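You operate a simulated robot arm through the tools that you are given. There is no shell and no other tool.

The job below is to be done with a simulated robot arm. You get a single attempt, and the scene is never put back.

Task
Lift the blue strainer cup out and change the wash tray's water.
Fine: cup on the slatted board; drain till empty and shut it; spout over, clean water to cover the floor, tap shut. Set down upright: what you pick out.

The check looks at the end state, three seconds after you hand in, the way a careful person would. Anything else that was tipped, shoved, dropped, spilled or broken makes it a failure. Lids that push on must go on centred and level and be pressed home; caps that screw on are set level and turned clockwise until they are tight.

Robot
A 7-joint arm with a fingered hand, fixed in place. Base frame: the origin is on the floor under the middle of its stand, x ahead of it, y to its left, z up; the work surface is at about z = 880. Units: mm, rad, N and s.
With the tool pointing down near the work surface it reaches from about 360 to 840 mm from the base axis. Its first joint turns from -2.007 to 2.007 rad. Payload 5 kg.
The tool frame sits at the grasp point between the pads (the TCP): z along the fingers, y along the line on which they close. The tips reach 32 mm beyond it. The gripper opens to 160 mm; its body begins 89 mm behind the TCP. The gripper is a hand of 4 fingers: y runs from the thumb to the fingers, the wrist lies at [0, 0, -267] in the tool frame, and closing takes about 1.5 s.
Orientation is that of the tool frame in the base frame, as [roll, pitch, yaw] about the fixed x, y, z axes, in that order (R = Rz(yaw) Ry(pitch) Rx(roll)). With the fingers straight down and closing along the base's y, the tool's x points along the base's -x, its y along +y and its z along -z.

Tools
- The arm moves only by the tool servo_tool. Its argument "increments" is a list of rows, each a list of 6 numbers: the shift along the base's x, y, z in units of 250 mm (1.0 is 250 mm), then the turn, a rotation vector about the base's x, y, z in units of 120 degrees (1.0 is 120 degrees). In form: [[tx, ty, tz, ax, ay, az], ...]. A call has 1 to 20 rows; each row is the pose to reach, as a shift and turn from the pose commanded when the call began. "claw" is the opening, from 0 (shut) to 1 (fully open), set as the call begins (left out, the last holds). A call with a number of a shift or a turn outside -1 to 1 is refused whole. Rows are played at 5 a second. More than 50 mm and 0.15 rad between two rows, or a gripper value outside its range, and nothing of the call is played. A pose out of reach is approached as far as the arm can. The call stops where the force on the tool passes 40 N (or 10 N more than at its start, if that is more) or the arm is blocked; 0.2 s more then pass. Each finger travels about 108 mm/s and halts on what it meets, pressing with about 23 N; the grip force reading is that of the motor and also rises with nothing between the fingers. The clock runs only during rows and for 0.2 s after the last one: add rows that repeat a pose to give the fingers time. The reply holds the time, the measured pose of the TCP, the force on the tool along the base axes, the opening and the grip force, in the units named above and with some noise, with the torque about the TCP (base axes, N m) and any sound that the robot's microphone picked up.
- Cameras (640 x 400 px; columns grow to the right, rows downward): "scene" is fixed at [399, -649, 1629.6]; the picture's right is [1.00, 0.06, 0.00], its down [0.06, -0.89, -0.45] and it looks along [-0.03, 0.45, -0.90] (base axes); focal length 328 px, centre (320, 200). "wrist" rides on the gripper at [80, -4, -114] in the tool frame; the picture's right is [0.05, 1.00, 0.00], its down [-0.82, 0.04, -0.58] and it looks along [-0.58, 0.03, 0.82] (tool axes); focal length 265 px, centre (320, 200). There is no depth. A picture from a camera that has moved, and an enlarged one, comes with that camera's place and axes in the base frame and with its lens.
- camera(camera): a new picture of that camera. It takes no simulated time.
- slide_trunk(by): slides the trunk up (or, below 0, down) by that many mm; the arm rides with it, the base frame stays. It gives what a move gives, with no picture.
- finger_targets(finger1, finger2, finger3, thumb_bend): sets how far each is bent, from 0 (flat) to 1 (curled in); at 0.3 the hand is open as for a grip, at 0.7 the pads meet at the TCP. One left out holds its place. A second passes; each finger stops where it meets its share of the squeeze, and holds until it gets a number again. A gripper value or a shape takes the hand back. It gives what a move gives, with no picture; readings hold the bend of each and the force on the fingers (four entries, about 0 where the hand has none), thumb and palm.
- preshape(shape): the hand has 4 fingers and takes this shape, open, in about a second: jaw (thumb against the fingers, like two jaws); tri (thumb and two fingers); tip (a fingertip pinch); poke (one finger out to press); point (the index stretched); flat (the hand flat); cup (the hand cupped); fist (a fist). The gripper value then closes the fingers along that shape, each until it touches; the sizes above hold for jaw. It gives what a move gives, with no picture.
- inspect(camera, box): a new picture of the part [left, top, right, bottom] of that camera's present view, enlarged. It takes no simulated time.
- hand_in(): hands the job in; it is judged then, once.

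Nothing tells you positions but the pictures and the camera data. Unless the task says otherwise, let go and move clear before handing in.

The tools are called after "Emit:" as a command line: name --pt "numbers of a row" for each row, then --argument value for the rest, lists and objects as JSON in quotes. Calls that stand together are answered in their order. servo_tool: Moves the arm, as the interface text tells. Its arguments: {"type":"object","properties":{"increments":{"type":"array"},"claw":{"type":"number"}},"required":["increments"]} The other tools are called the same way: slide_trunk (by) moves the trunk up or down; preshape (shape) gives the hand a shape; finger_targets (finger1, finger2, finger3, thumb_bend) moves the fingers one by one; camera (camera) takes a picture; inspect (camera, box) takes an enlarged picture of a part of a camera's view; hand_in () hands the job in.

At the start:

```text
clock: 0.0
tool_pos: [218.0, -500.2, 1217.5]
tool_rot: [3.142, 0.001, 3.141]
force: [-0.4, 0.0, -0.2]
torque: [0.01, -0.01, 0.02]
grip_width: 160.1
gripper_force: 0.1
shape: jaw
bend: [0.3, 0.3, 0.3, 0.3]
finger forces: [0.0, 0.0, 0.0, 0.1, 0.1, 0.0]
trunk travel left (down, up): [-725.0, 265.0]
```

scene: 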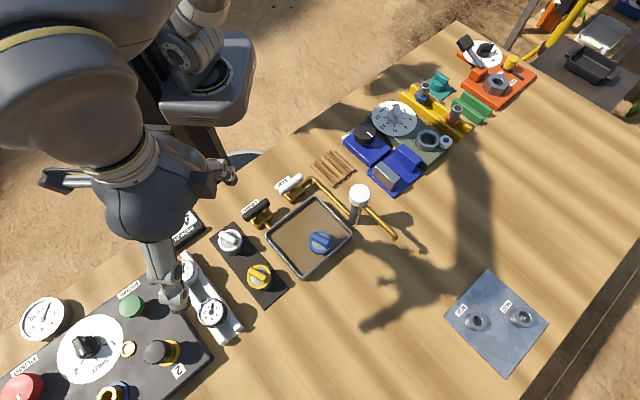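
wrist: 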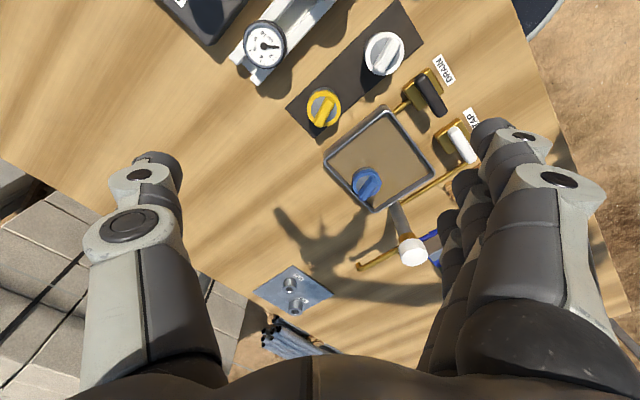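

I see a bench with a wash tray (brown water) holding a blue cup, a drain and a tap with levers beside it, a spout on a swivel, and a small slatted board. I'll look closer before I move anything.

Emit:
inspect --camera "scene" --box '[220, 140, 420, 290]'

Emit:
inspect --camera "wrist" --box '[280, 20, 520, 280]'

Emit:
inspect --camera "scene" --box '[240, 160, 340, 230]'

Emit:
inspect --camera "scene" --box '[260, 180, 400, 290]'

```text
2.67 times, centred on (320, 215) of scene
camera zoom: at [399.0, -649.0, 1629.6], right [1.0, 0.06, 0.0], down [0.06, -0.89, -0.45], along [-0.03, 0.45, -0.9], focal length 874 px, centre (320, 160)
```

zoom: 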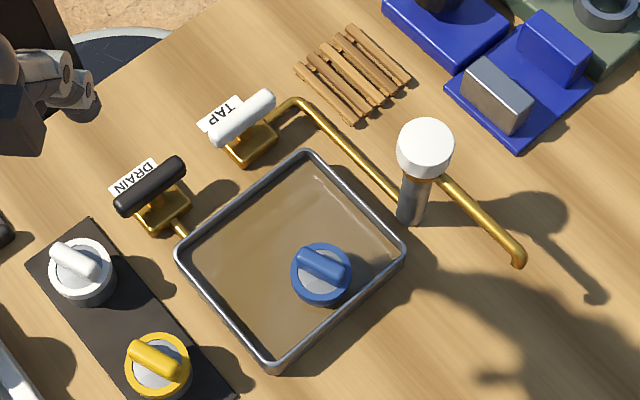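

```text
1.54 times, centred on (400, 150) of wrist
camera zoom: at [137.3, -503.3, 1332.2], right [-0.05, 1.0, 0.0], down [0.82, 0.04, 0.58], along [0.58, 0.03, -0.82], focal length 408 px, centre (197, 277)
```

zoom: 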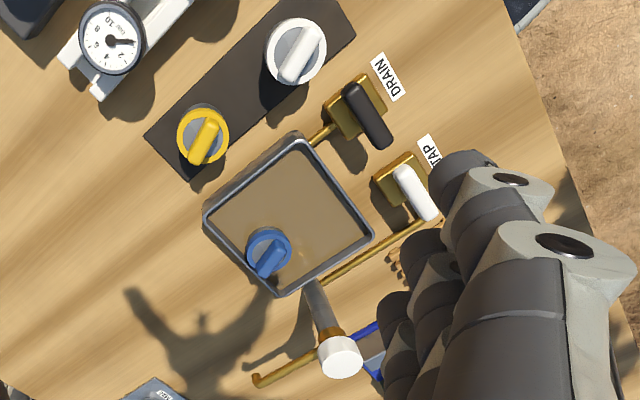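

```text
5.71 times, centred on (290, 195) of scene
camera zoom: at [399.0, -649.0, 1629.6], right [1.0, 0.06, 0.0], down [0.06, -0.89, -0.45], along [-0.03, 0.45, -0.9], focal length 1873 px, centre (491, 229)
```

zoom: 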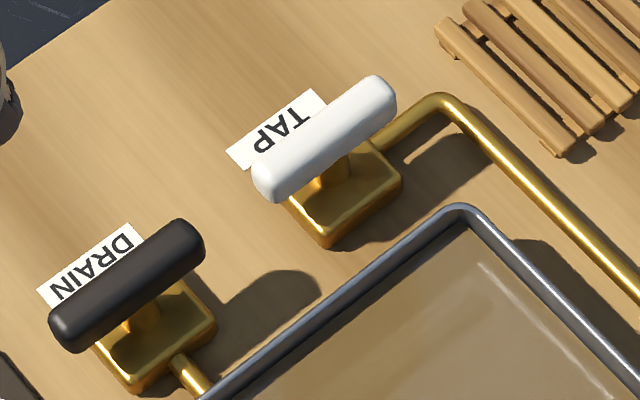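

```text
3.64 times, centred on (330, 235) of scene
camera zoom: at [399.0, -649.0, 1629.6], right [1.0, 0.06, 0.0], down [0.06, -0.89, -0.45], along [-0.03, 0.45, -0.9], focal length 1192 px, centre (284, 73)
```

zoom: 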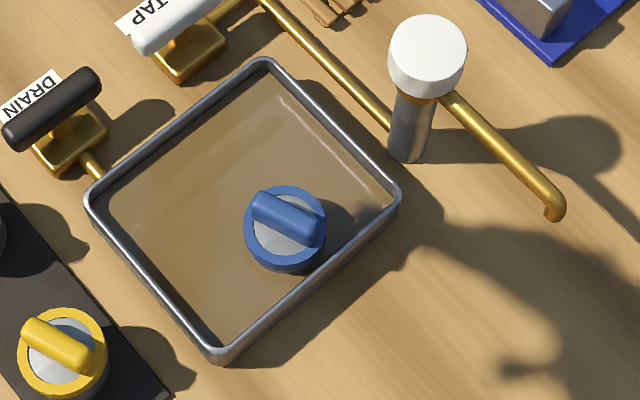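

The tray's centre is near (357, -380). The drain valve is near (232, -335), the tap near (308, -260) and the spout post near (463, -323). The slatted board is near (403, -180). I'll bring the wrist camera closer to see how the levers and the cup's handle work.

Emit:
servo_tool --pt "0.0 0.1 -0.08 0 0 0" --pt "0.0 0.2 -0.16 0 0 0" --pt "0.0 0.3 -0.25 0 0 0" --pt "0.0 0.4 -0.35 0 0 0" --pt "0.0 0.45 -0.45 0 0 0" --pt "0.0 0.5 -0.5 0 0 0" --pt "0.0 0.5 -0.5 0 0 0"

Emit:
camera --camera "wrist"

Emit:
camera --camera "scene"

```text
clock: 1.6
tool_pos: [220.2, -374.3, 1091.6]
tool_rot: [3.141, 0.0, -3.14]
force: [0.5, -0.5, 0.5]
torque: [0.0, 0.04, -0.01]
grip_width: 159.8
gripper_force: 0.1
shape: jaw
bend: [0.3, 0.3, 0.3, 0.3]
finger forces: [0.0, 0.0, 0.0, 0.0, 0.0, 0.1]
trunk travel left (down, up): [-725.0, 265.0]
```

```text
taken
camera wrist: at [137.7, -377.6, 1206.4], right [-0.05, 1.0, 0.0], down [0.82, 0.04, 0.58], along [0.58, 0.03, -0.82], focal length 265 px, centre (320, 200)
```

wrist: 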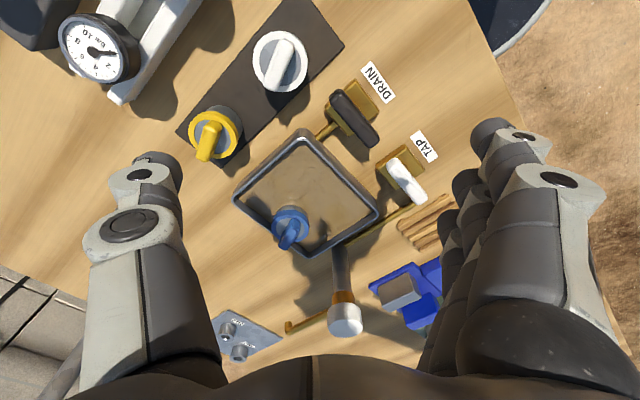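

```text
taken
```

scene: 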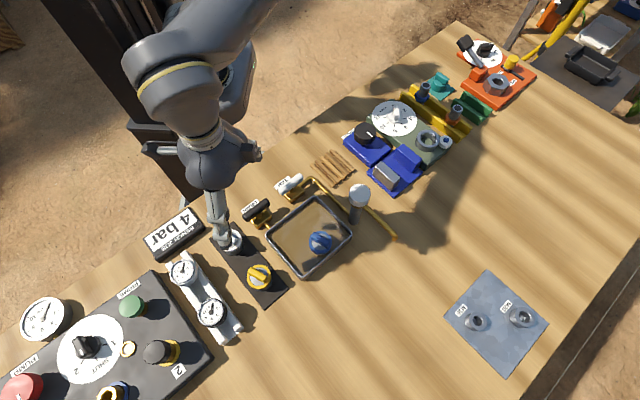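

The levers and the cup show better from here, so I'll enlarge those parts.

Emit:
inspect --camera "wrist" --box '[300, 60, 450, 220]'

Emit:
inspect --camera "wrist" --box '[220, 140, 400, 350]'

Emit:
inspect --camera "scene" --box '[235, 165, 315, 235]'

Emit:
inspect --camera "scene" --box '[290, 220, 360, 270]'

Emit:
inspect --camera "scene" --box '[300, 140, 380, 200]'

```text
2.50 times, centred on (375, 140) of wrist
camera zoom: at [137.7, -377.6, 1206.4], right [-0.05, 1.0, 0.0], down [0.82, 0.04, 0.58], along [0.58, 0.03, -0.82], focal length 664 px, centre (182, 350)
```

zoom: 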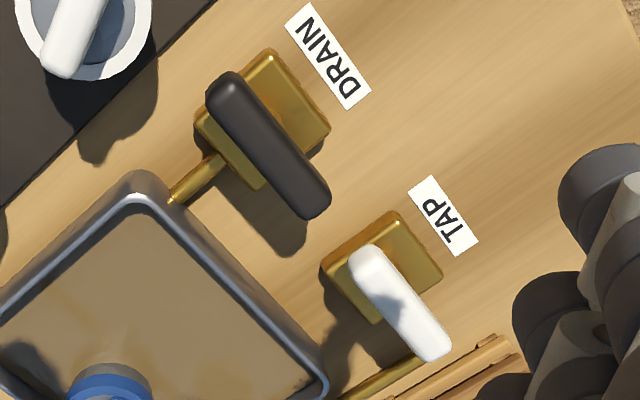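

```text
1.90 times, centred on (310, 245) of wrist
camera zoom: at [137.7, -377.6, 1206.4], right [-0.05, 1.0, 0.0], down [0.82, 0.04, 0.58], along [0.58, 0.03, -0.82], focal length 506 px, centre (339, 114)
```

zoom: 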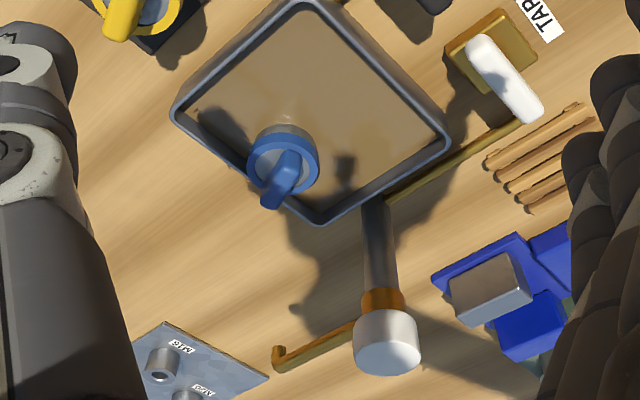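

```text
5.71 times, centred on (275, 200) of scene
camera zoom: at [399.0, -649.0, 1629.6], right [1.0, 0.06, 0.0], down [0.06, -0.89, -0.45], along [-0.03, 0.45, -0.9], focal length 1873 px, centre (577, 200)
```

zoom: 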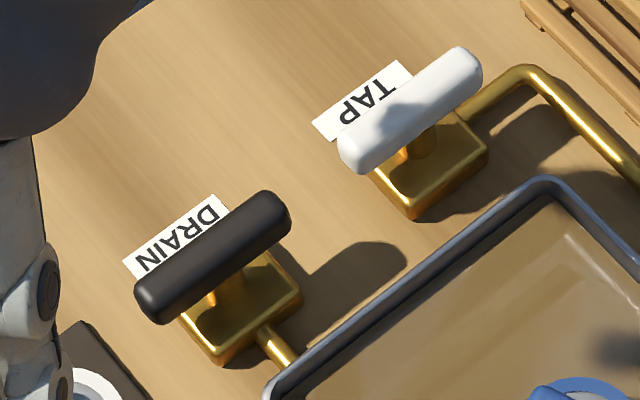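

```text
8.00 times, centred on (325, 245) of scene
camera zoom: at [399.0, -649.0, 1629.6], right [1.0, 0.06, 0.0], down [0.06, -0.89, -0.45], along [-0.03, 0.45, -0.9], focal length 2622 px, centre (280, -160)
```

zoom: 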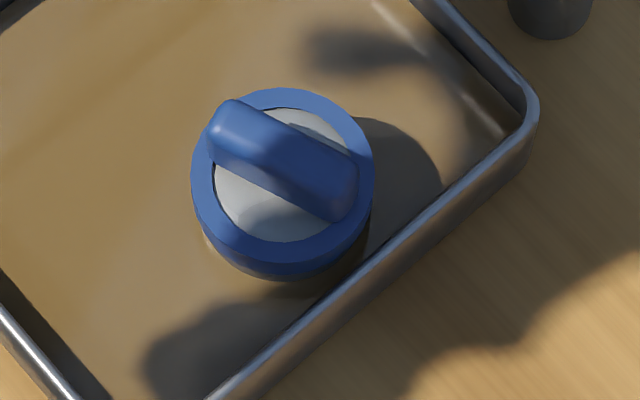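

```text
6.67 times, centred on (340, 170) of scene
camera zoom: at [399.0, -649.0, 1629.6], right [1.0, 0.06, 0.0], down [0.06, -0.89, -0.45], along [-0.03, 0.45, -0.9], focal length 2185 px, centre (187, 400)
```

zoom: 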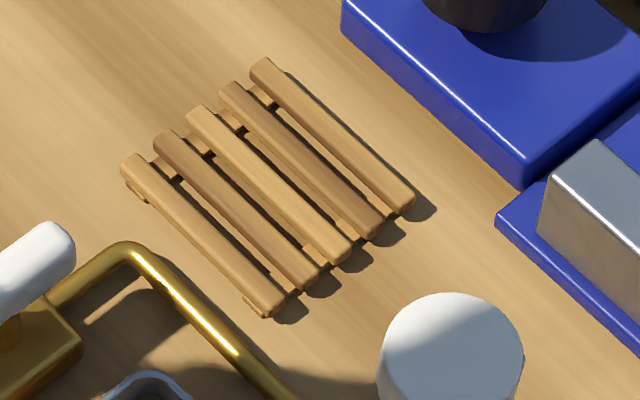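

The cup has a blue bar handle on top, centred near (385, -402, 938) and running at about -35°. Both valves have T-handles on vertical stems. I'll try the fingertip pinch shape up here in the air to see what it looks like.

Emit:
preshape --shape "tip"

Emit:
camera --camera "wrist"

Emit:
inspect --camera "scene" --box '[160, 140, 300, 280]'

```text
clock: 2.5
tool_pos: [219.6, -374.0, 1091.6]
tool_rot: [3.141, -0.001, -3.139]
force: [0.1, 0.7, -0.2]
torque: [-0.01, 0.0, 0.01]
grip_width: 160.0
gripper_force: 0.1
shape: tip
bend: [0.01, 0.3, 0.01, 0.3]
finger forces: [0.1, 0.1, 0.0, 0.1, 0.0, 0.0]
trunk travel left (down, up): [-725.0, 265.0]
```

```text
taken
camera wrist: at [137.9, -377.8, 1206.5], right [-0.05, 1.0, 0.0], down [0.82, 0.04, 0.58], along [0.58, 0.03, -0.82], focal length 265 px, centre (320, 200)
```

wrist: 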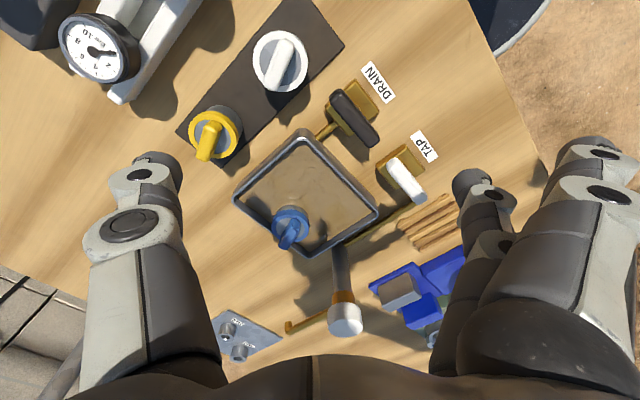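

```text
2.86 times, centred on (230, 210) of scene
camera zoom: at [399.0, -649.0, 1629.6], right [1.0, 0.06, 0.0], down [0.06, -0.89, -0.45], along [-0.03, 0.45, -0.9], focal length 936 px, centre (577, 171)
```

zoom: 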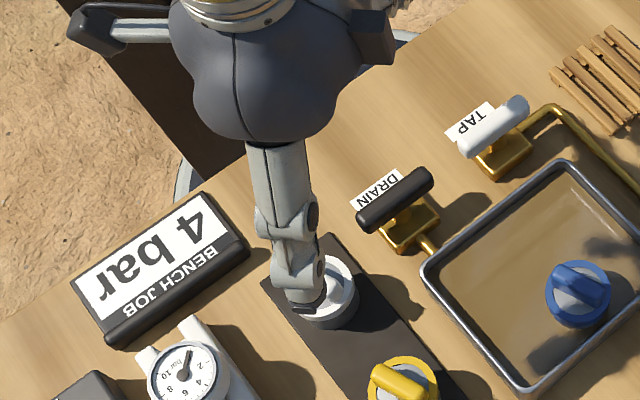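

Emit:
preshape --shape "tri"

Emit:
servo_tool --pt "0 0 0 0 0 0" --pt "0 0 0 0 0 0" --pt "0 0 0 0 0 0" --pt "0 0 0 0 0 0" --pt "0 0 0 0 0 0" --pt "0 0 0 0 0 0" --claw 0.3

Emit:
camera --camera "wrist"

Emit:
inspect --camera "scene" --box '[160, 140, 300, 280]'

```text
clock: 3.4
tool_pos: [220.0, -373.9, 1092.0]
tool_rot: [-3.141, 0.001, -3.142]
force: [0.4, 1.1, -1.4]
torque: [0.0, 0.0, 0.0]
grip_width: 159.9
gripper_force: 0.1
shape: tri
bend: [0.3, 0.3, 0.01, 0.3]
finger forces: [0.0, 0.0, 0.0, 0.0, 0.1, 0.0]
trunk travel left (down, up): [-725.0, 265.0]
```

```text
clock: 4.8
tool_pos: [218.9, -373.8, 1092.3]
tool_rot: [-3.141, 0.0, -3.142]
force: [0.4, -0.6, -0.5]
torque: [-0.01, -0.01, 0.01]
grip_width: 48.5
gripper_force: 0.1
shape: tri
bend: [0.73, 0.73, 0.01, 0.7]
finger forces: [0.1, 0.0, 0.1, 0.1, 0.0, 0.1]
trunk travel left (down, up): [-725.0, 265.0]
```

```text
taken
camera wrist: at [137.9, -377.8, 1206.5], right [-0.05, 1.0, 0.0], down [0.82, 0.04, 0.58], along [0.58, 0.03, -0.82], focal length 265 px, centre (320, 200)
```

wrist: 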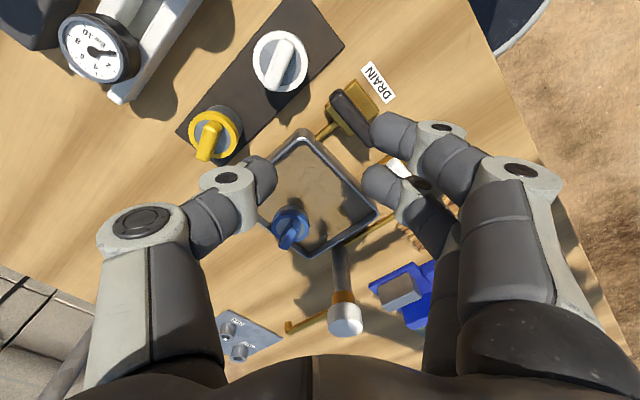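

```text
2.86 times, centred on (230, 210) of scene
camera zoom: at [399.0, -649.0, 1629.6], right [1.0, 0.06, 0.0], down [0.06, -0.89, -0.45], along [-0.03, 0.45, -0.9], focal length 936 px, centre (577, 171)
```

zoom: 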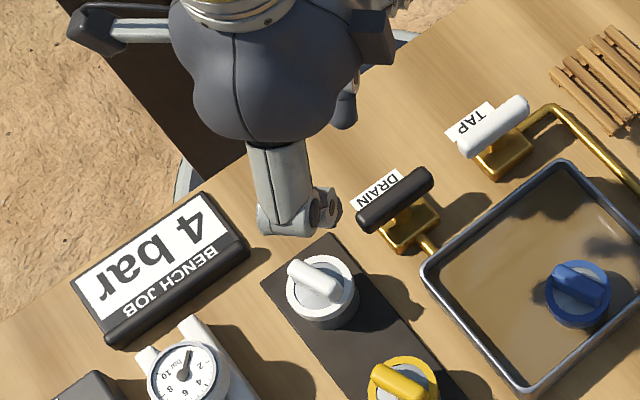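

The fingers are about 23 mm thick and spaced about 35 mm apart, and the post stands only about 110 mm from the cup, so clearance matters here. I'll open the hand into the jaw shape and move closer over the cup to get exact heights and directions.

Emit:
preshape --shape "jaw"

Emit:
servo_tool --pt "0.1 -0.03 -0.05 0 0 0" --pt "0.2 -0.06 -0.1 0 0 0" --pt "0.3 -0.08 -0.15 0 0 0" --pt "0.38 -0.1 -0.22 0 0 0" --pt "0.44 -0.12 -0.3 0 0 0" --pt "0.44 -0.12 -0.34 0 0 0" --pt "0.44 -0.12 -0.34 0 0 0"

Emit:
camera --camera "wrist"

Emit:
camera --camera "scene"

```text
clock: 5.7
tool_pos: [218.0, -372.0, 1092.1]
tool_rot: [-3.14, 0.001, 3.141]
force: [-0.9, -0.2, -0.6]
torque: [0.03, 0.0, 0.02]
grip_width: 160.0
gripper_force: 0.1
shape: jaw
bend: [0.3, 0.3, 0.3, 0.3]
finger forces: [0.0, 0.0, 0.0, 0.0, 0.0, 0.0]
trunk travel left (down, up): [-725.0, 265.0]
```

```text
clock: 7.3
tool_pos: [328.6, -403.8, 1006.5]
tool_rot: [3.141, 0.0, 3.141]
force: [0.3, -0.4, 0.7]
torque: [0.02, 0.0, 0.02]
grip_width: 159.8
gripper_force: 0.0
shape: jaw
bend: [0.3, 0.3, 0.3, 0.3]
finger forces: [0.0, 0.0, 0.0, 0.0, 0.0, 0.0]
trunk travel left (down, up): [-725.0, 265.0]
```

```text
taken
camera wrist: at [247.3, -408.3, 1121.0], right [-0.05, 1.0, 0.0], down [0.82, 0.04, 0.58], along [0.58, 0.03, -0.82], focal length 265 px, centre (320, 200)
```

wrist: 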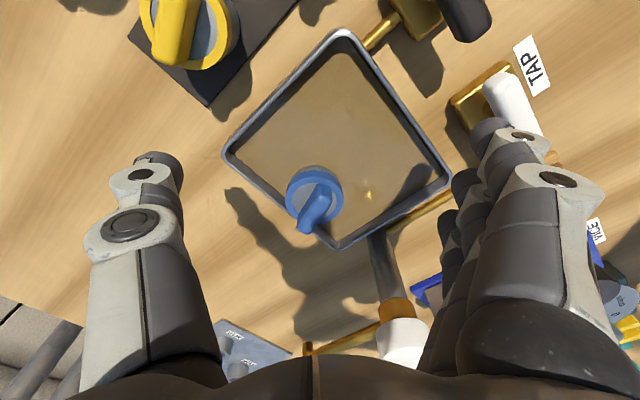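

```text
taken
```

scene: 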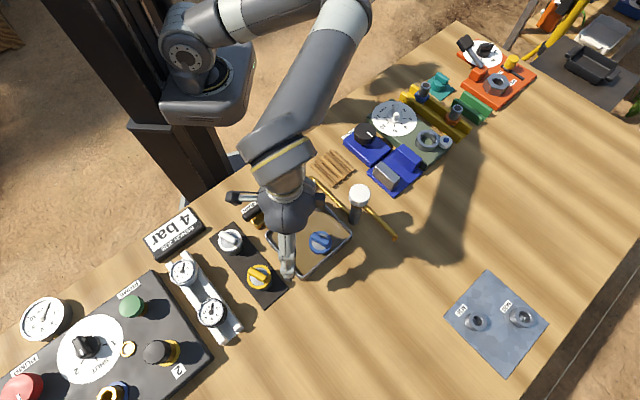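

Emit:
inspect --camera "wrist" --box '[220, 130, 400, 260]'

Emit:
inspect --camera "wrist" --box '[280, 230, 460, 380]'

Emit:
inspect --camera "wrist" --box '[200, 20, 460, 260]'

```text
3.08 times, centred on (310, 195) of wrist
camera zoom: at [247.3, -408.3, 1121.0], right [-0.05, 1.0, 0.0], down [0.82, 0.04, 0.58], along [0.58, 0.03, -0.82], focal length 817 px, centre (351, 215)
```

zoom: 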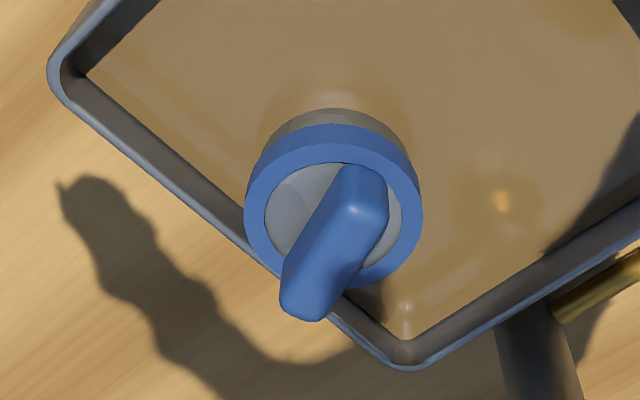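

```text
2.67 times, centred on (370, 305) of wrist
camera zoom: at [247.3, -408.3, 1121.0], right [-0.05, 1.0, 0.0], down [0.82, 0.04, 0.58], along [0.58, 0.03, -0.82], focal length 708 px, centre (187, -80)
```

zoom: 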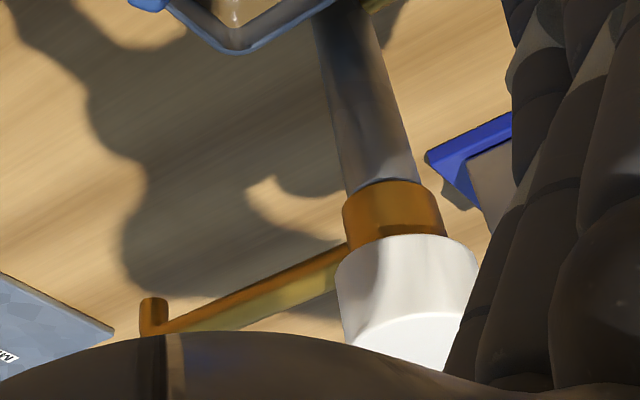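

```text
1.67 times, centred on (330, 140) of wrist
camera zoom: at [247.3, -408.3, 1121.0], right [-0.05, 1.0, 0.0], down [0.82, 0.04, 0.58], along [0.58, 0.03, -0.82], focal length 442 px, centre (303, 300)
```

zoom: 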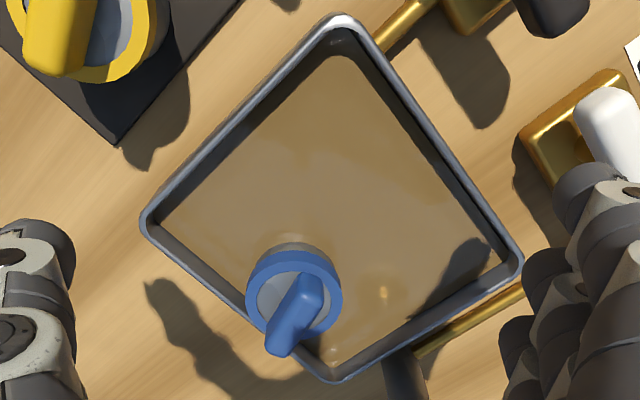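

Emit:
inspect --camera "wrist" --box '[280, 160, 350, 240]'

Emit:
inspect --camera "scene" --box '[300, 225, 340, 260]'

Emit:
inspect --camera "wrist" --box '[120, 0, 260, 90]'

```text
5.00 times, centred on (315, 200) of wrist
camera zoom: at [247.3, -408.3, 1121.0], right [-0.05, 1.0, 0.0], down [0.82, 0.04, 0.58], along [0.58, 0.03, -0.82], focal length 1327 px, centre (345, 200)
```

zoom: 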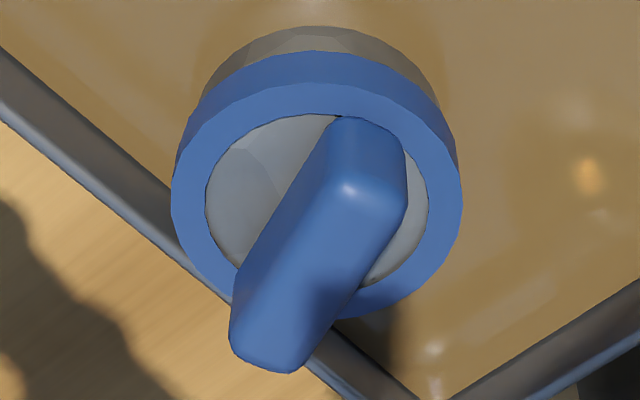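

```text
11.43 times, centred on (320, 242) of scene
camera zoom: at [399.0, -649.0, 1629.6], right [1.0, 0.06, 0.0], down [0.06, -0.89, -0.45], along [-0.03, 0.45, -0.9], focal length 3745 px, centre (320, -286)
```

zoom: 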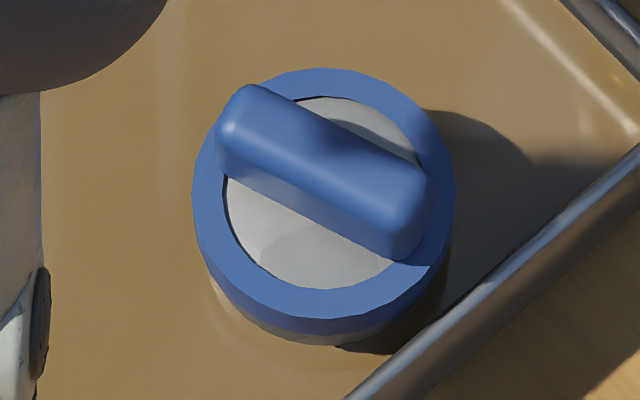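

```text
4.44 times, centred on (190, 45) of wrist
camera zoom: at [247.3, -408.3, 1121.0], right [-0.05, 1.0, 0.0], down [0.82, 0.04, 0.58], along [0.58, 0.03, -0.82], focal length 1180 px, centre (898, 889)
```

zoom: 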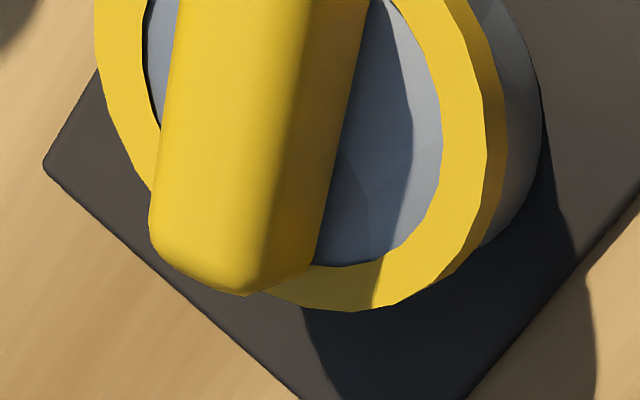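

The bar's top is near (384.5, -403.5, 948), it runs at -24°, and the cup's ring sits at z≈928. The post is too close for a hand closing across the bar. I'll turn the hand +45° so it closes along the cup-to-drain line, centre it high over the cup, and look at the fingers half closed.

Emit:
servo_tool --pt "0.03 0 0.02 0 0 0.06" --pt "0.07 0 0.04 0 0 0.12" --pt "0.11 0 0.05 0 0 0.18" --pt "0.15 0 0.06 0 0 0.24" --pt "0.19 0 0.06 0 0 0.3" --pt "0.22 0 0.06 0 0 0.36" --pt "0.2236 0 0.06 0 0 0.375" --pt "0.2236 0 0.06 0 0 0.375"

Emit:
servo_tool --pt "0 0 0 0 0 0" --pt "0 0 0 0 0 0" --pt "0 0 0 0 0 0" --pt "0 0 0 0 0 0" --pt "0 0 0 0 0 0" --pt "0 0 0 0 0 0" --claw 0.35

Emit:
camera --camera "wrist"

Emit:
inspect --camera "scene" --box '[260, 150, 420, 290]'

```text
clock: 9.1
tool_pos: [385.6, -403.4, 1021.8]
tool_rot: [-3.141, 0.0, -2.355]
force: [0.0, 0.2, -0.2]
torque: [-0.04, 0.01, -0.03]
grip_width: 159.9
gripper_force: 0.1
shape: jaw
bend: [0.3, 0.3, 0.3, 0.3]
finger forces: [0.1, 0.0, 0.0, 0.0, 0.0, 0.1]
trunk travel left (down, up): [-725.0, 265.0]
```

```text
clock: 10.5
tool_pos: [385.7, -403.7, 1022.4]
tool_rot: [-3.141, 0.0, -2.356]
force: [-0.4, 0.1, 0.2]
torque: [-0.01, 0.0, -0.04]
grip_width: 56.5
gripper_force: 0.1
shape: jaw
bend: [0.73, 0.73, 0.73, 0.7]
finger forces: [0.0, 0.0, 0.0, 0.0, 0.0, 0.0]
trunk travel left (down, up): [-725.0, 265.0]
```

```text
taken
camera wrist: at [329.6, -463.2, 1136.9], right [-0.74, 0.67, 0.0], down [0.55, 0.61, 0.58], along [0.39, 0.43, -0.82], focal length 265 px, centre (320, 200)
```

wrist: 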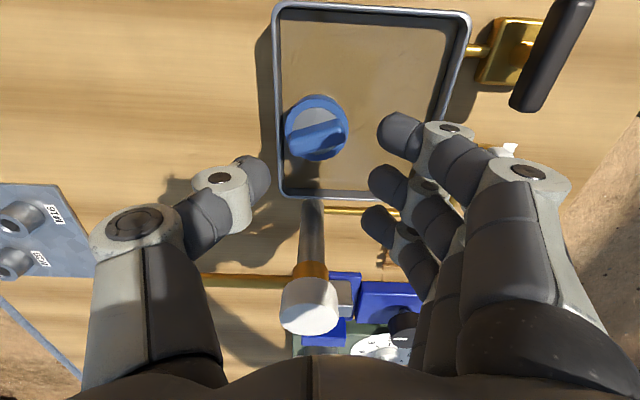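

```text
2.86 times, centred on (340, 220) of scene
camera zoom: at [399.0, -649.0, 1629.6], right [1.0, 0.06, 0.0], down [0.06, -0.89, -0.45], along [-0.03, 0.45, -0.9], focal length 936 px, centre (263, 143)
```

zoom: 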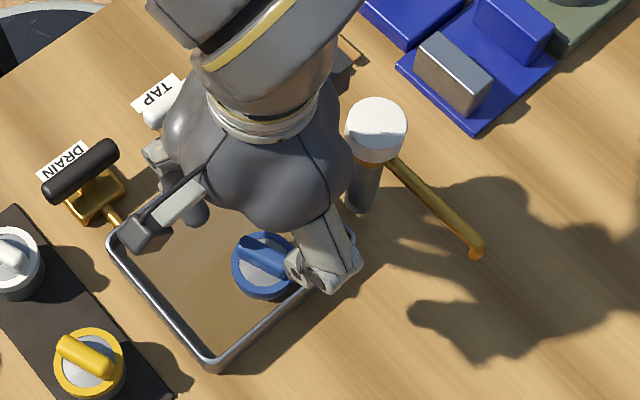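

Emit:
inspect --camera "wrist" --box '[240, 60, 440, 240]'

Emit:
inspect --camera "scene" --box '[280, 220, 360, 280]'

```text
2.22 times, centred on (340, 150) of wrist
camera zoom: at [329.6, -463.2, 1136.9], right [-0.74, 0.67, 0.0], down [0.55, 0.61, 0.58], along [0.39, 0.43, -0.82], focal length 590 px, centre (276, 311)
```

zoom: 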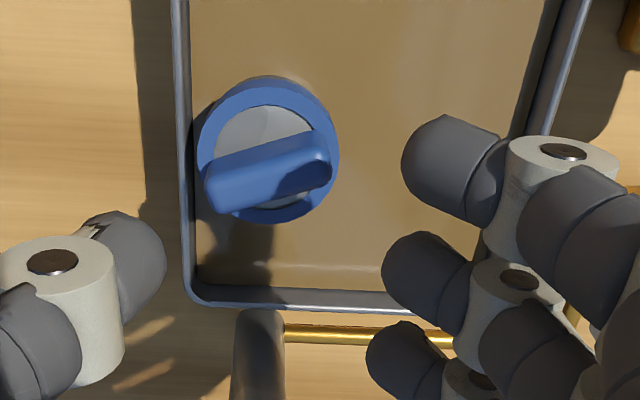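

```text
6.67 times, centred on (320, 250) of scene
camera zoom: at [399.0, -649.0, 1629.6], right [1.0, 0.06, 0.0], down [0.06, -0.89, -0.45], along [-0.03, 0.45, -0.9], focal length 2185 px, centre (320, -133)
```

zoom: 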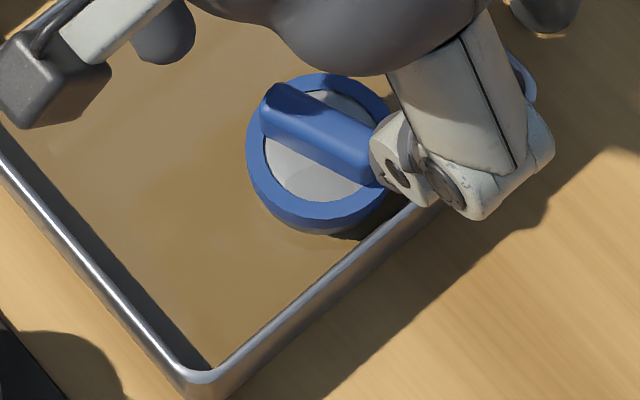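

The outer fingers sit about 30 mm either side of the middle one, and the fingertips reach about 16 mm below the TCP. The safest hold is the ends of the blue bar (about 41 mm long, z 928–948), well clear of the post and the tray rim. I'll turn another 21° to line up with the bar, open to about 96 mm and check from above.

Emit:
servo_tool --pt "0 -0.003 0 0 0 0.05" --pt "0 -0.006 0 0 0 0.1" --pt "0 -0.008 0 0 0 0.15" --pt "0 -0.008 0 0 0 0.175" --pt "0 -0.008 0 0 0 0.175" --claw 0.6

Emit:
camera --camera "wrist"

Emit:
inspect --camera "wrist" --box '[240, 60, 440, 240]'

Emit:
inspect --camera "scene" --box '[270, 180, 390, 280]'

```text
clock: 11.7
tool_pos: [384.4, -406.7, 1023.1]
tool_rot: [3.141, 0.001, -1.988]
force: [0.7, 0.2, -0.3]
torque: [0.0, 0.0, -0.01]
grip_width: 94.9
gripper_force: 0.1
shape: jaw
bend: [0.71, 0.71, 0.71, 0.69]
finger forces: [0.0, 0.1, 0.0, 0.0, 0.0, 0.1]
trunk travel left (down, up): [-725.0, 265.0]
```

```text
taken
camera wrist: at [355.1, -481.1, 1136.7], right [-0.93, 0.36, 0.0], down [0.29, 0.76, 0.58], along [0.21, 0.54, -0.82], focal length 265 px, centre (320, 200)
```

wrist: 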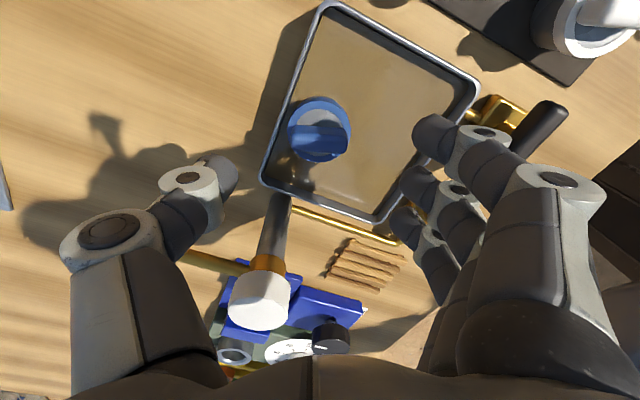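

```text
2.22 times, centred on (340, 150) of wrist
camera zoom: at [355.1, -481.1, 1136.7], right [-0.93, 0.36, 0.0], down [0.29, 0.76, 0.58], along [0.21, 0.54, -0.82], focal length 590 px, centre (276, 311)
```

zoom: 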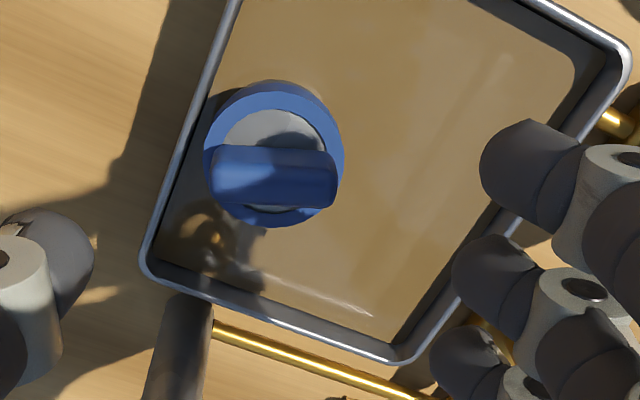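

```text
4.00 times, centred on (330, 230) of scene
camera zoom: at [399.0, -649.0, 1629.6], right [1.0, 0.06, 0.0], down [0.06, -0.89, -0.45], along [-0.03, 0.45, -0.9], focal length 1311 px, centre (280, 80)
```

zoom: 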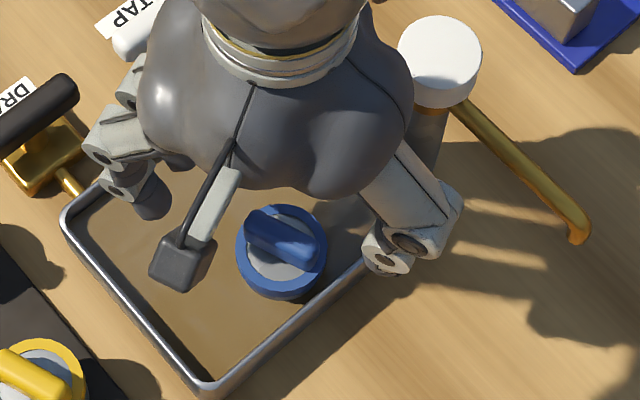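

The bar now lies level along the closing line and sits almost under the TCP. I'll go down slowly to about z = 957 with the fingers still open, then check again.

Emit:
servo_tool --pt "0 -0.005 -0.05 0 0 0" --pt "0 -0.01 -0.1 0 0 0" --pt "0 -0.01 -0.14 0 0 0" --pt "0 -0.01 -0.18 0 0 0" --pt "0 -0.01 -0.21 0 0 0" --pt "0 -0.01 -0.235 0 0 0" --pt "0 -0.01 -0.255 0 0 0" --pt "0 -0.01 -0.262 0 0 0" --pt "0 -0.01 -0.262 0 0 0"

Emit:
camera --camera "wrist"

Emit:
inspect --camera "scene" --box '[270, 200, 390, 280]'

```text
clock: 13.7
tool_pos: [384.9, -408.1, 957.1]
tool_rot: [3.141, 0.001, -1.989]
force: [-0.2, -0.7, 0.5]
torque: [-0.03, -0.03, 0.02]
grip_width: 95.4
gripper_force: 0.0
shape: jaw
bend: [0.71, 0.71, 0.71, 0.69]
finger forces: [0.0, 0.0, 0.0, 0.0, 0.1, 0.0]
trunk travel left (down, up): [-725.0, 265.0]
```

```text
taken
camera wrist: at [354.9, -482.7, 1071.8], right [-0.93, 0.36, 0.0], down [0.29, 0.76, 0.58], along [0.21, 0.54, -0.82], focal length 265 px, centre (320, 200)
```

wrist: 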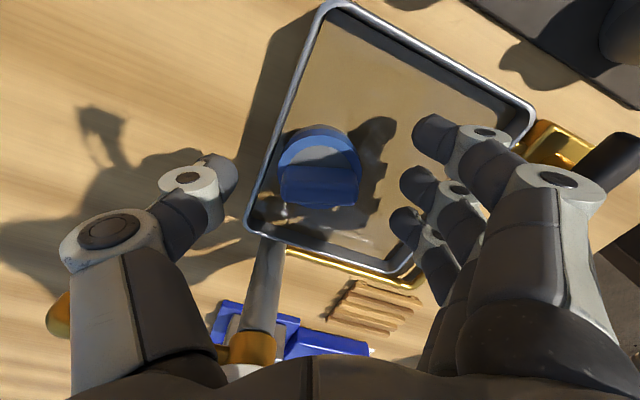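

```text
5.00 times, centred on (330, 240) of scene
camera zoom: at [399.0, -649.0, 1629.6], right [1.0, 0.06, 0.0], down [0.06, -0.89, -0.45], along [-0.03, 0.45, -0.9], focal length 1638 px, centre (270, 0)
```

zoom: 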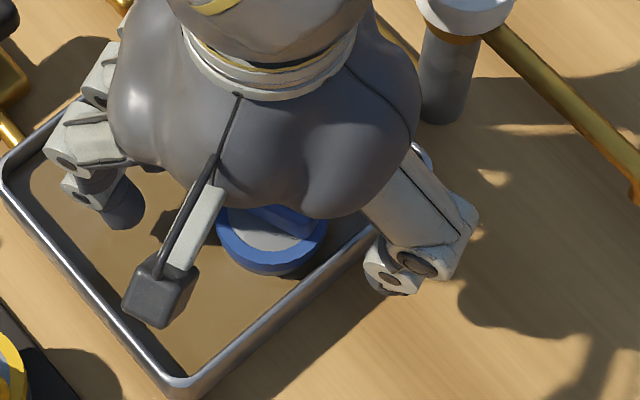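

Emit:
inspect --camera "wrist" --box '[190, 110, 450, 260]'

```text
2.46 times, centred on (320, 185) of wrist
camera zoom: at [354.9, -482.7, 1071.8], right [-0.93, 0.36, 0.0], down [0.29, 0.76, 0.58], along [0.21, 0.54, -0.82], focal length 653 px, centre (320, 237)
```

zoom: 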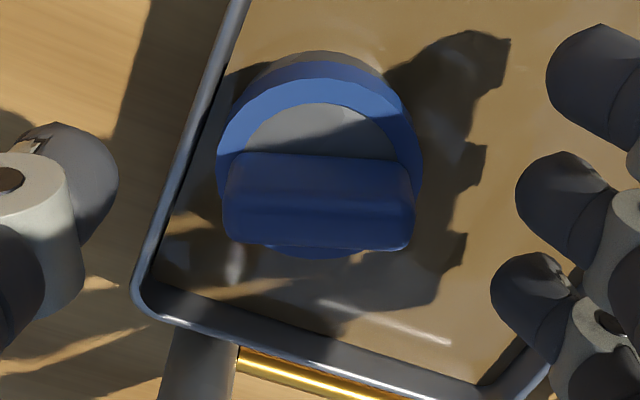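

The bar is centred between the finger and the thumb to within about 2 mm. I'll go down 2 mm more and close on the bar's ends.

Emit:
servo_tool --pt "0 0 -0.008 0 0 0" --pt "0 0 -0.008 0 0 0"

Emit:
servo_tool --pt "0 0 0 0 0 0" --pt "0 0 0 0 0 0" --pt "0 0 0 0 0 0" --pt "0 0 0 0 0 0" --pt "0 0 0 0 0 0" --pt "0 0 0 0 0 0" --pt "0 0 0 0 0 0" --pt "0 0 0 0 0 0" --claw 0.15

Emit:
inspect --camera "wrist" --box '[190, 90, 450, 260]'

Emit:
inspect --camera "scene" --box '[270, 200, 390, 280]'

```text
clock: 14.3
tool_pos: [385.4, -409.1, 955.0]
tool_rot: [-3.141, 0.0, -1.99]
force: [0.0, -0.1, -0.1]
torque: [-0.03, -0.05, 0.0]
grip_width: 95.5
gripper_force: 0.1
shape: jaw
bend: [0.71, 0.71, 0.71, 0.69]
finger forces: [0.0, 0.0, 0.0, 0.0, 0.0, 0.1]
trunk travel left (down, up): [-725.0, 265.0]
```

```text
clock: 16.1
tool_pos: [386.0, -407.8, 955.0]
tool_rot: [-3.141, 0.0, -1.989]
force: [1.7, 1.6, 9.1]
torque: [0.26, -0.09, -0.06]
grip_width: 22.5
gripper_force: 22.6
shape: jaw
bend: [0.68, 0.73, 0.71, 0.7]
finger forces: [0.1, 10.0, 13.2, 0.0, 20.8, 0.1]
trunk travel left (down, up): [-725.0, 265.0]
```

```text
2.35 times, centred on (320, 175) of wrist
camera zoom: at [355.2, -482.7, 1070.1], right [-0.93, 0.36, 0.0], down [0.29, 0.76, 0.58], along [0.21, 0.54, -0.82], focal length 624 px, centre (320, 259)
```

zoom: 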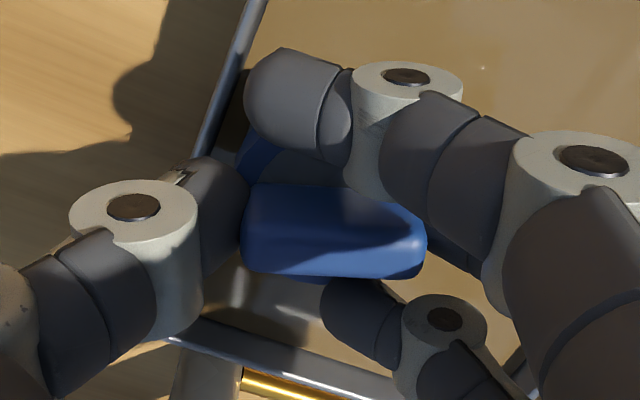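

```text
5.00 times, centred on (330, 240) of scene
camera zoom: at [399.0, -649.0, 1629.6], right [1.0, 0.06, 0.0], down [0.06, -0.89, -0.45], along [-0.03, 0.45, -0.9], focal length 1638 px, centre (270, 0)
```

zoom: 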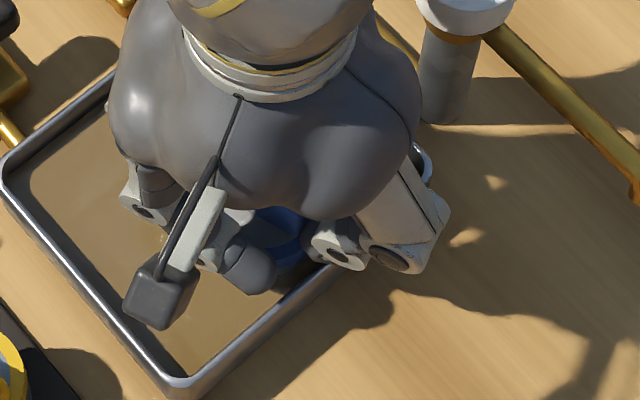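

The middle finger and thumb hold the bar, but the third finger is pressing down on the ring (9 N upward on the tool). I'll open and use the three-finger shape, which keeps that finger away, then close again.

Emit:
servo_tool --pt "0 0 0 0 0 0" --pt "0 0 0 0 0 0" --pt "0 0 0 0 0 0" --pt "0 0 0 0 0 0" --pt "0 0 0 0 0 0" --claw 0.6

Emit:
preshape --shape "tri"

Emit:
camera --camera "wrist"

Emit:
inspect --camera "scene" --box '[230, 170, 390, 290]'

```text
clock: 17.3
tool_pos: [383.9, -408.7, 955.2]
tool_rot: [3.141, 0.0, -1.991]
force: [-0.6, -0.1, -0.5]
torque: [0.0, -0.01, 0.04]
grip_width: 95.7
gripper_force: 0.1
shape: jaw
bend: [0.71, 0.71, 0.71, 0.69]
finger forces: [0.0, 0.1, 0.0, 0.0, 0.0, 0.0]
trunk travel left (down, up): [-725.0, 265.0]
```

```text
clock: 18.2
tool_pos: [384.7, -408.1, 955.2]
tool_rot: [-3.141, 0.0, -1.99]
force: [-0.8, -0.5, 0.2]
torque: [0.0, -0.02, 0.01]
grip_width: 160.0
gripper_force: 0.1
shape: tri
bend: [0.3, 0.3, 0.01, 0.3]
finger forces: [0.1, 0.0, 0.0, 0.0, 0.0, 0.0]
trunk travel left (down, up): [-725.0, 265.0]
```

```text
taken
camera wrist: at [355.1, -483.2, 1069.7], right [-0.93, 0.36, 0.0], down [0.29, 0.76, 0.58], along [0.21, 0.54, -0.82], focal length 265 px, centre (320, 200)
```

wrist: 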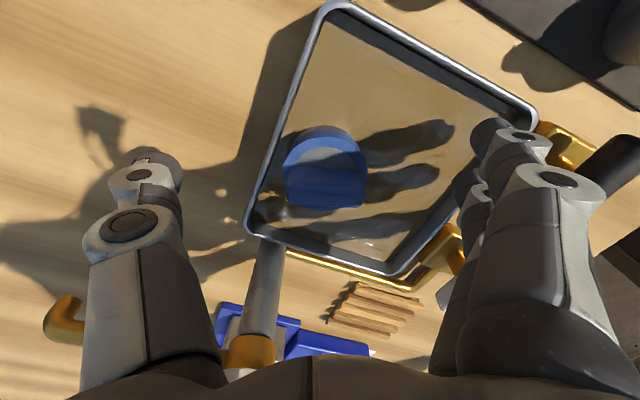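

```text
3.33 times, centred on (310, 230) of scene
camera zoom: at [399.0, -649.0, 1629.6], right [1.0, 0.06, 0.0], down [0.06, -0.89, -0.45], along [-0.03, 0.45, -0.9], focal length 1092 px, centre (353, 100)
```

zoom: 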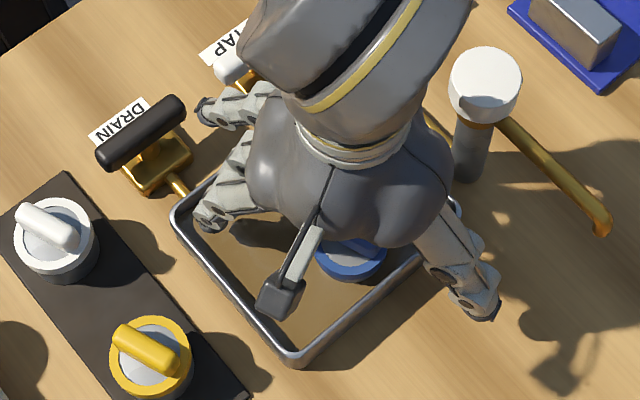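

The third finger is now stretched away, clear of both handles. I'll close on the bar.

Emit:
servo_tool --pt "0 0 0 0 0 0" --pt "0 0 0 0 0 0" --pt "0 0 0 0 0 0" --pt "0 0 0 0 0 0" --pt "0 0 0 0 0 0" --pt "0 0 0 0 0 0" --pt "0 0 0 0 0 0" --pt "0 0 0 0 0 0" --pt "0 0 0 0 0 0" --pt "0 0 0 0 0 0" --claw 0.15

Emit:
inspect --camera "wrist" --box '[190, 90, 450, 260]'

```text
clock: 20.4
tool_pos: [384.9, -408.7, 955.2]
tool_rot: [3.141, 0.0, -1.988]
force: [0.9, -0.4, 3.2]
torque: [0.03, 0.01, -0.01]
grip_width: 23.1
gripper_force: 22.4
shape: tri
bend: [0.7, 0.72, 0.28, 0.71]
finger forces: [0.1, 16.3, 0.1, 0.1, 17.5, 0.0]
trunk travel left (down, up): [-725.0, 265.0]
```

```text
2.35 times, centred on (320, 175) of wrist
camera zoom: at [355.1, -483.1, 1069.8], right [-0.93, 0.36, 0.0], down [0.29, 0.76, 0.58], along [0.21, 0.54, -0.82], focal length 624 px, centre (320, 259)
```

zoom: 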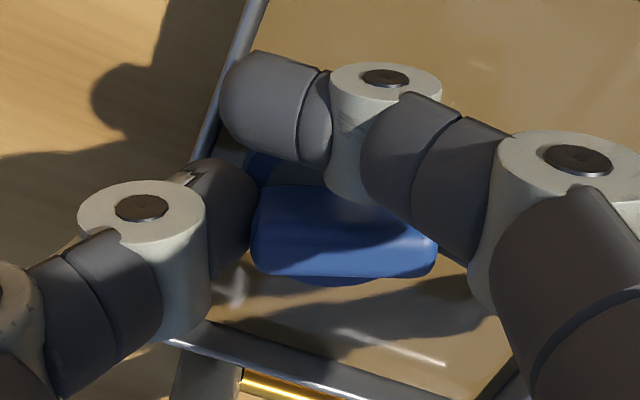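

The middle finger (16 N) and thumb (17.5 N) hold the bar evenly. I'll lift it slowly.

Emit:
servo_tool --pt "0 0 0.01 0 0 0" --pt "0 0 0.03 0 0 0" --pt "0 0 0.06 0 0 0" --pt "0 0 0.1 0 0 0" --pt "0 0 0.1 0 0 0"

Emit:
camera --camera "wrist"

Emit:
inspect --camera "scene" --box '[230, 170, 390, 290]'

```text
clock: 21.6
tool_pos: [383.4, -408.8, 980.0]
tool_rot: [3.141, -0.001, -1.988]
force: [0.0, -0.3, -0.7]
torque: [0.02, -0.02, -0.01]
grip_width: 22.5
gripper_force: 22.7
shape: tri
bend: [0.7, 0.72, 0.28, 0.71]
finger forces: [0.0, 16.4, 0.0, 0.0, 15.8, 0.0]
trunk travel left (down, up): [-725.0, 265.0]
```

```text
taken
camera wrist: at [354.5, -483.5, 1094.5], right [-0.93, 0.36, 0.0], down [0.29, 0.76, 0.58], along [0.21, 0.54, -0.82], focal length 265 px, centre (320, 200)
```

wrist: 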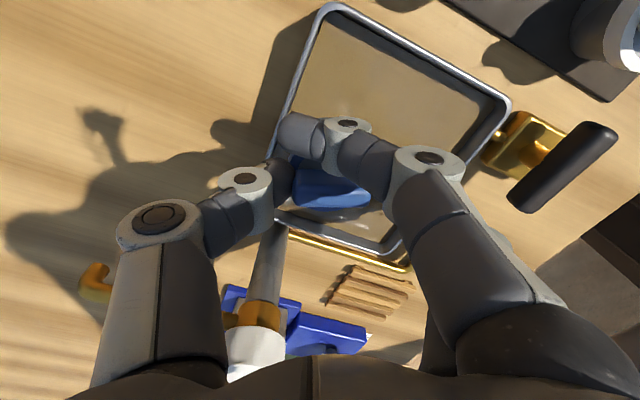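

```text
3.33 times, centred on (310, 230) of scene
camera zoom: at [399.0, -649.0, 1629.6], right [1.0, 0.06, 0.0], down [0.06, -0.89, -0.45], along [-0.03, 0.45, -0.9], focal length 1092 px, centre (353, 100)
```

zoom: 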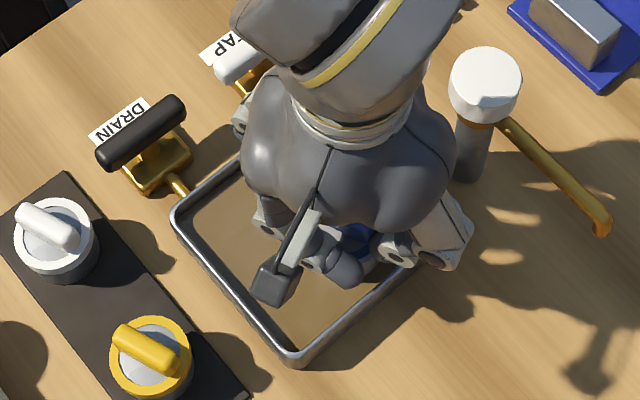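

The cup is coming up cleanly, and the load is about 1 N. I'll raise it to about z = 1085 and let it drip over the tray for a moment.

Emit:
servo_tool --pt "0 0 0.06 0 0 0" --pt "0 0 0.13 0 0 0" --pt "0 0 0.2 0 0 0" --pt "0 0 0.28 0 0 0" --pt "0 0 0.35 0 0 0" --pt "0 0 0.41 0 0 0" --pt "0 0 0.44 0 0 0" --pt "0 0 0.44 0 0 0" --pt "0 0 0.44 0 0 0" --pt "0 0 0.44 0 0 0" --pt "0 0 0.44 0 0 0" --pt "0 0 0.44 0 0 0" --pt "0 0 0.44 0 0 0" --pt "0 0 0.44 0 0 0" --pt "0 0 0.44 0 0 0" --pt "0 0 0.44 0 0 0" --pt "0 0 0.44 0 0 0" --pt "0 0 0.44 0 0 0"

Emit:
camera --camera "wrist"

Emit:
camera --camera "scene"

Emit:
inspect --camera "scene" --box '[270, 150, 410, 270]'

```text
clock: 25.4
tool_pos: [385.2, -409.9, 1090.3]
tool_rot: [3.14, 0.0, -1.988]
force: [0.6, 0.6, -1.3]
torque: [0.02, 0.02, 0.0]
grip_width: 22.6
gripper_force: 23.2
shape: tri
bend: [0.7, 0.72, 0.28, 0.71]
finger forces: [0.0, 16.3, 0.0, 0.0, 15.8, 0.0]
trunk travel left (down, up): [-725.0, 265.0]
```

```text
taken
camera wrist: at [355.3, -484.1, 1205.2], right [-0.93, 0.36, 0.0], down [0.29, 0.76, 0.58], along [0.21, 0.54, -0.82], focal length 265 px, centre (320, 200)
```

wrist: 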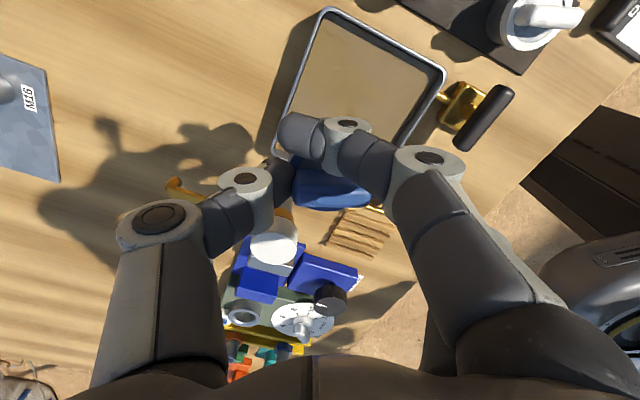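

```text
taken
```

scene: 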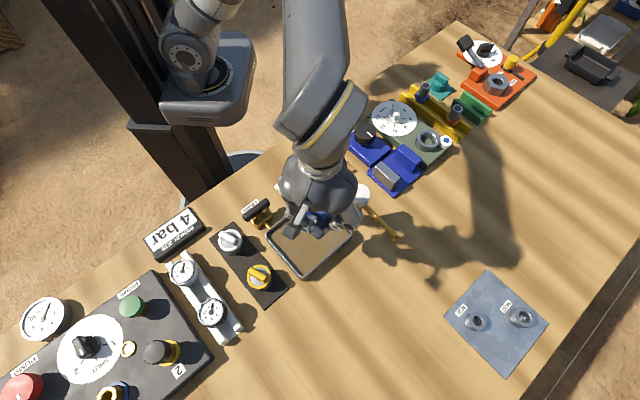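

```text
3.33 times, centred on (340, 210) of scene
camera zoom: at [399.0, -649.0, 1629.6], right [1.0, 0.06, 0.0], down [0.06, -0.89, -0.45], along [-0.03, 0.45, -0.9], focal length 1092 px, centre (253, 167)
```

zoom: 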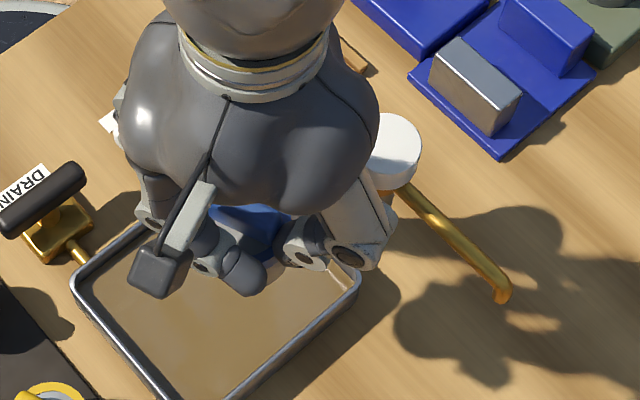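

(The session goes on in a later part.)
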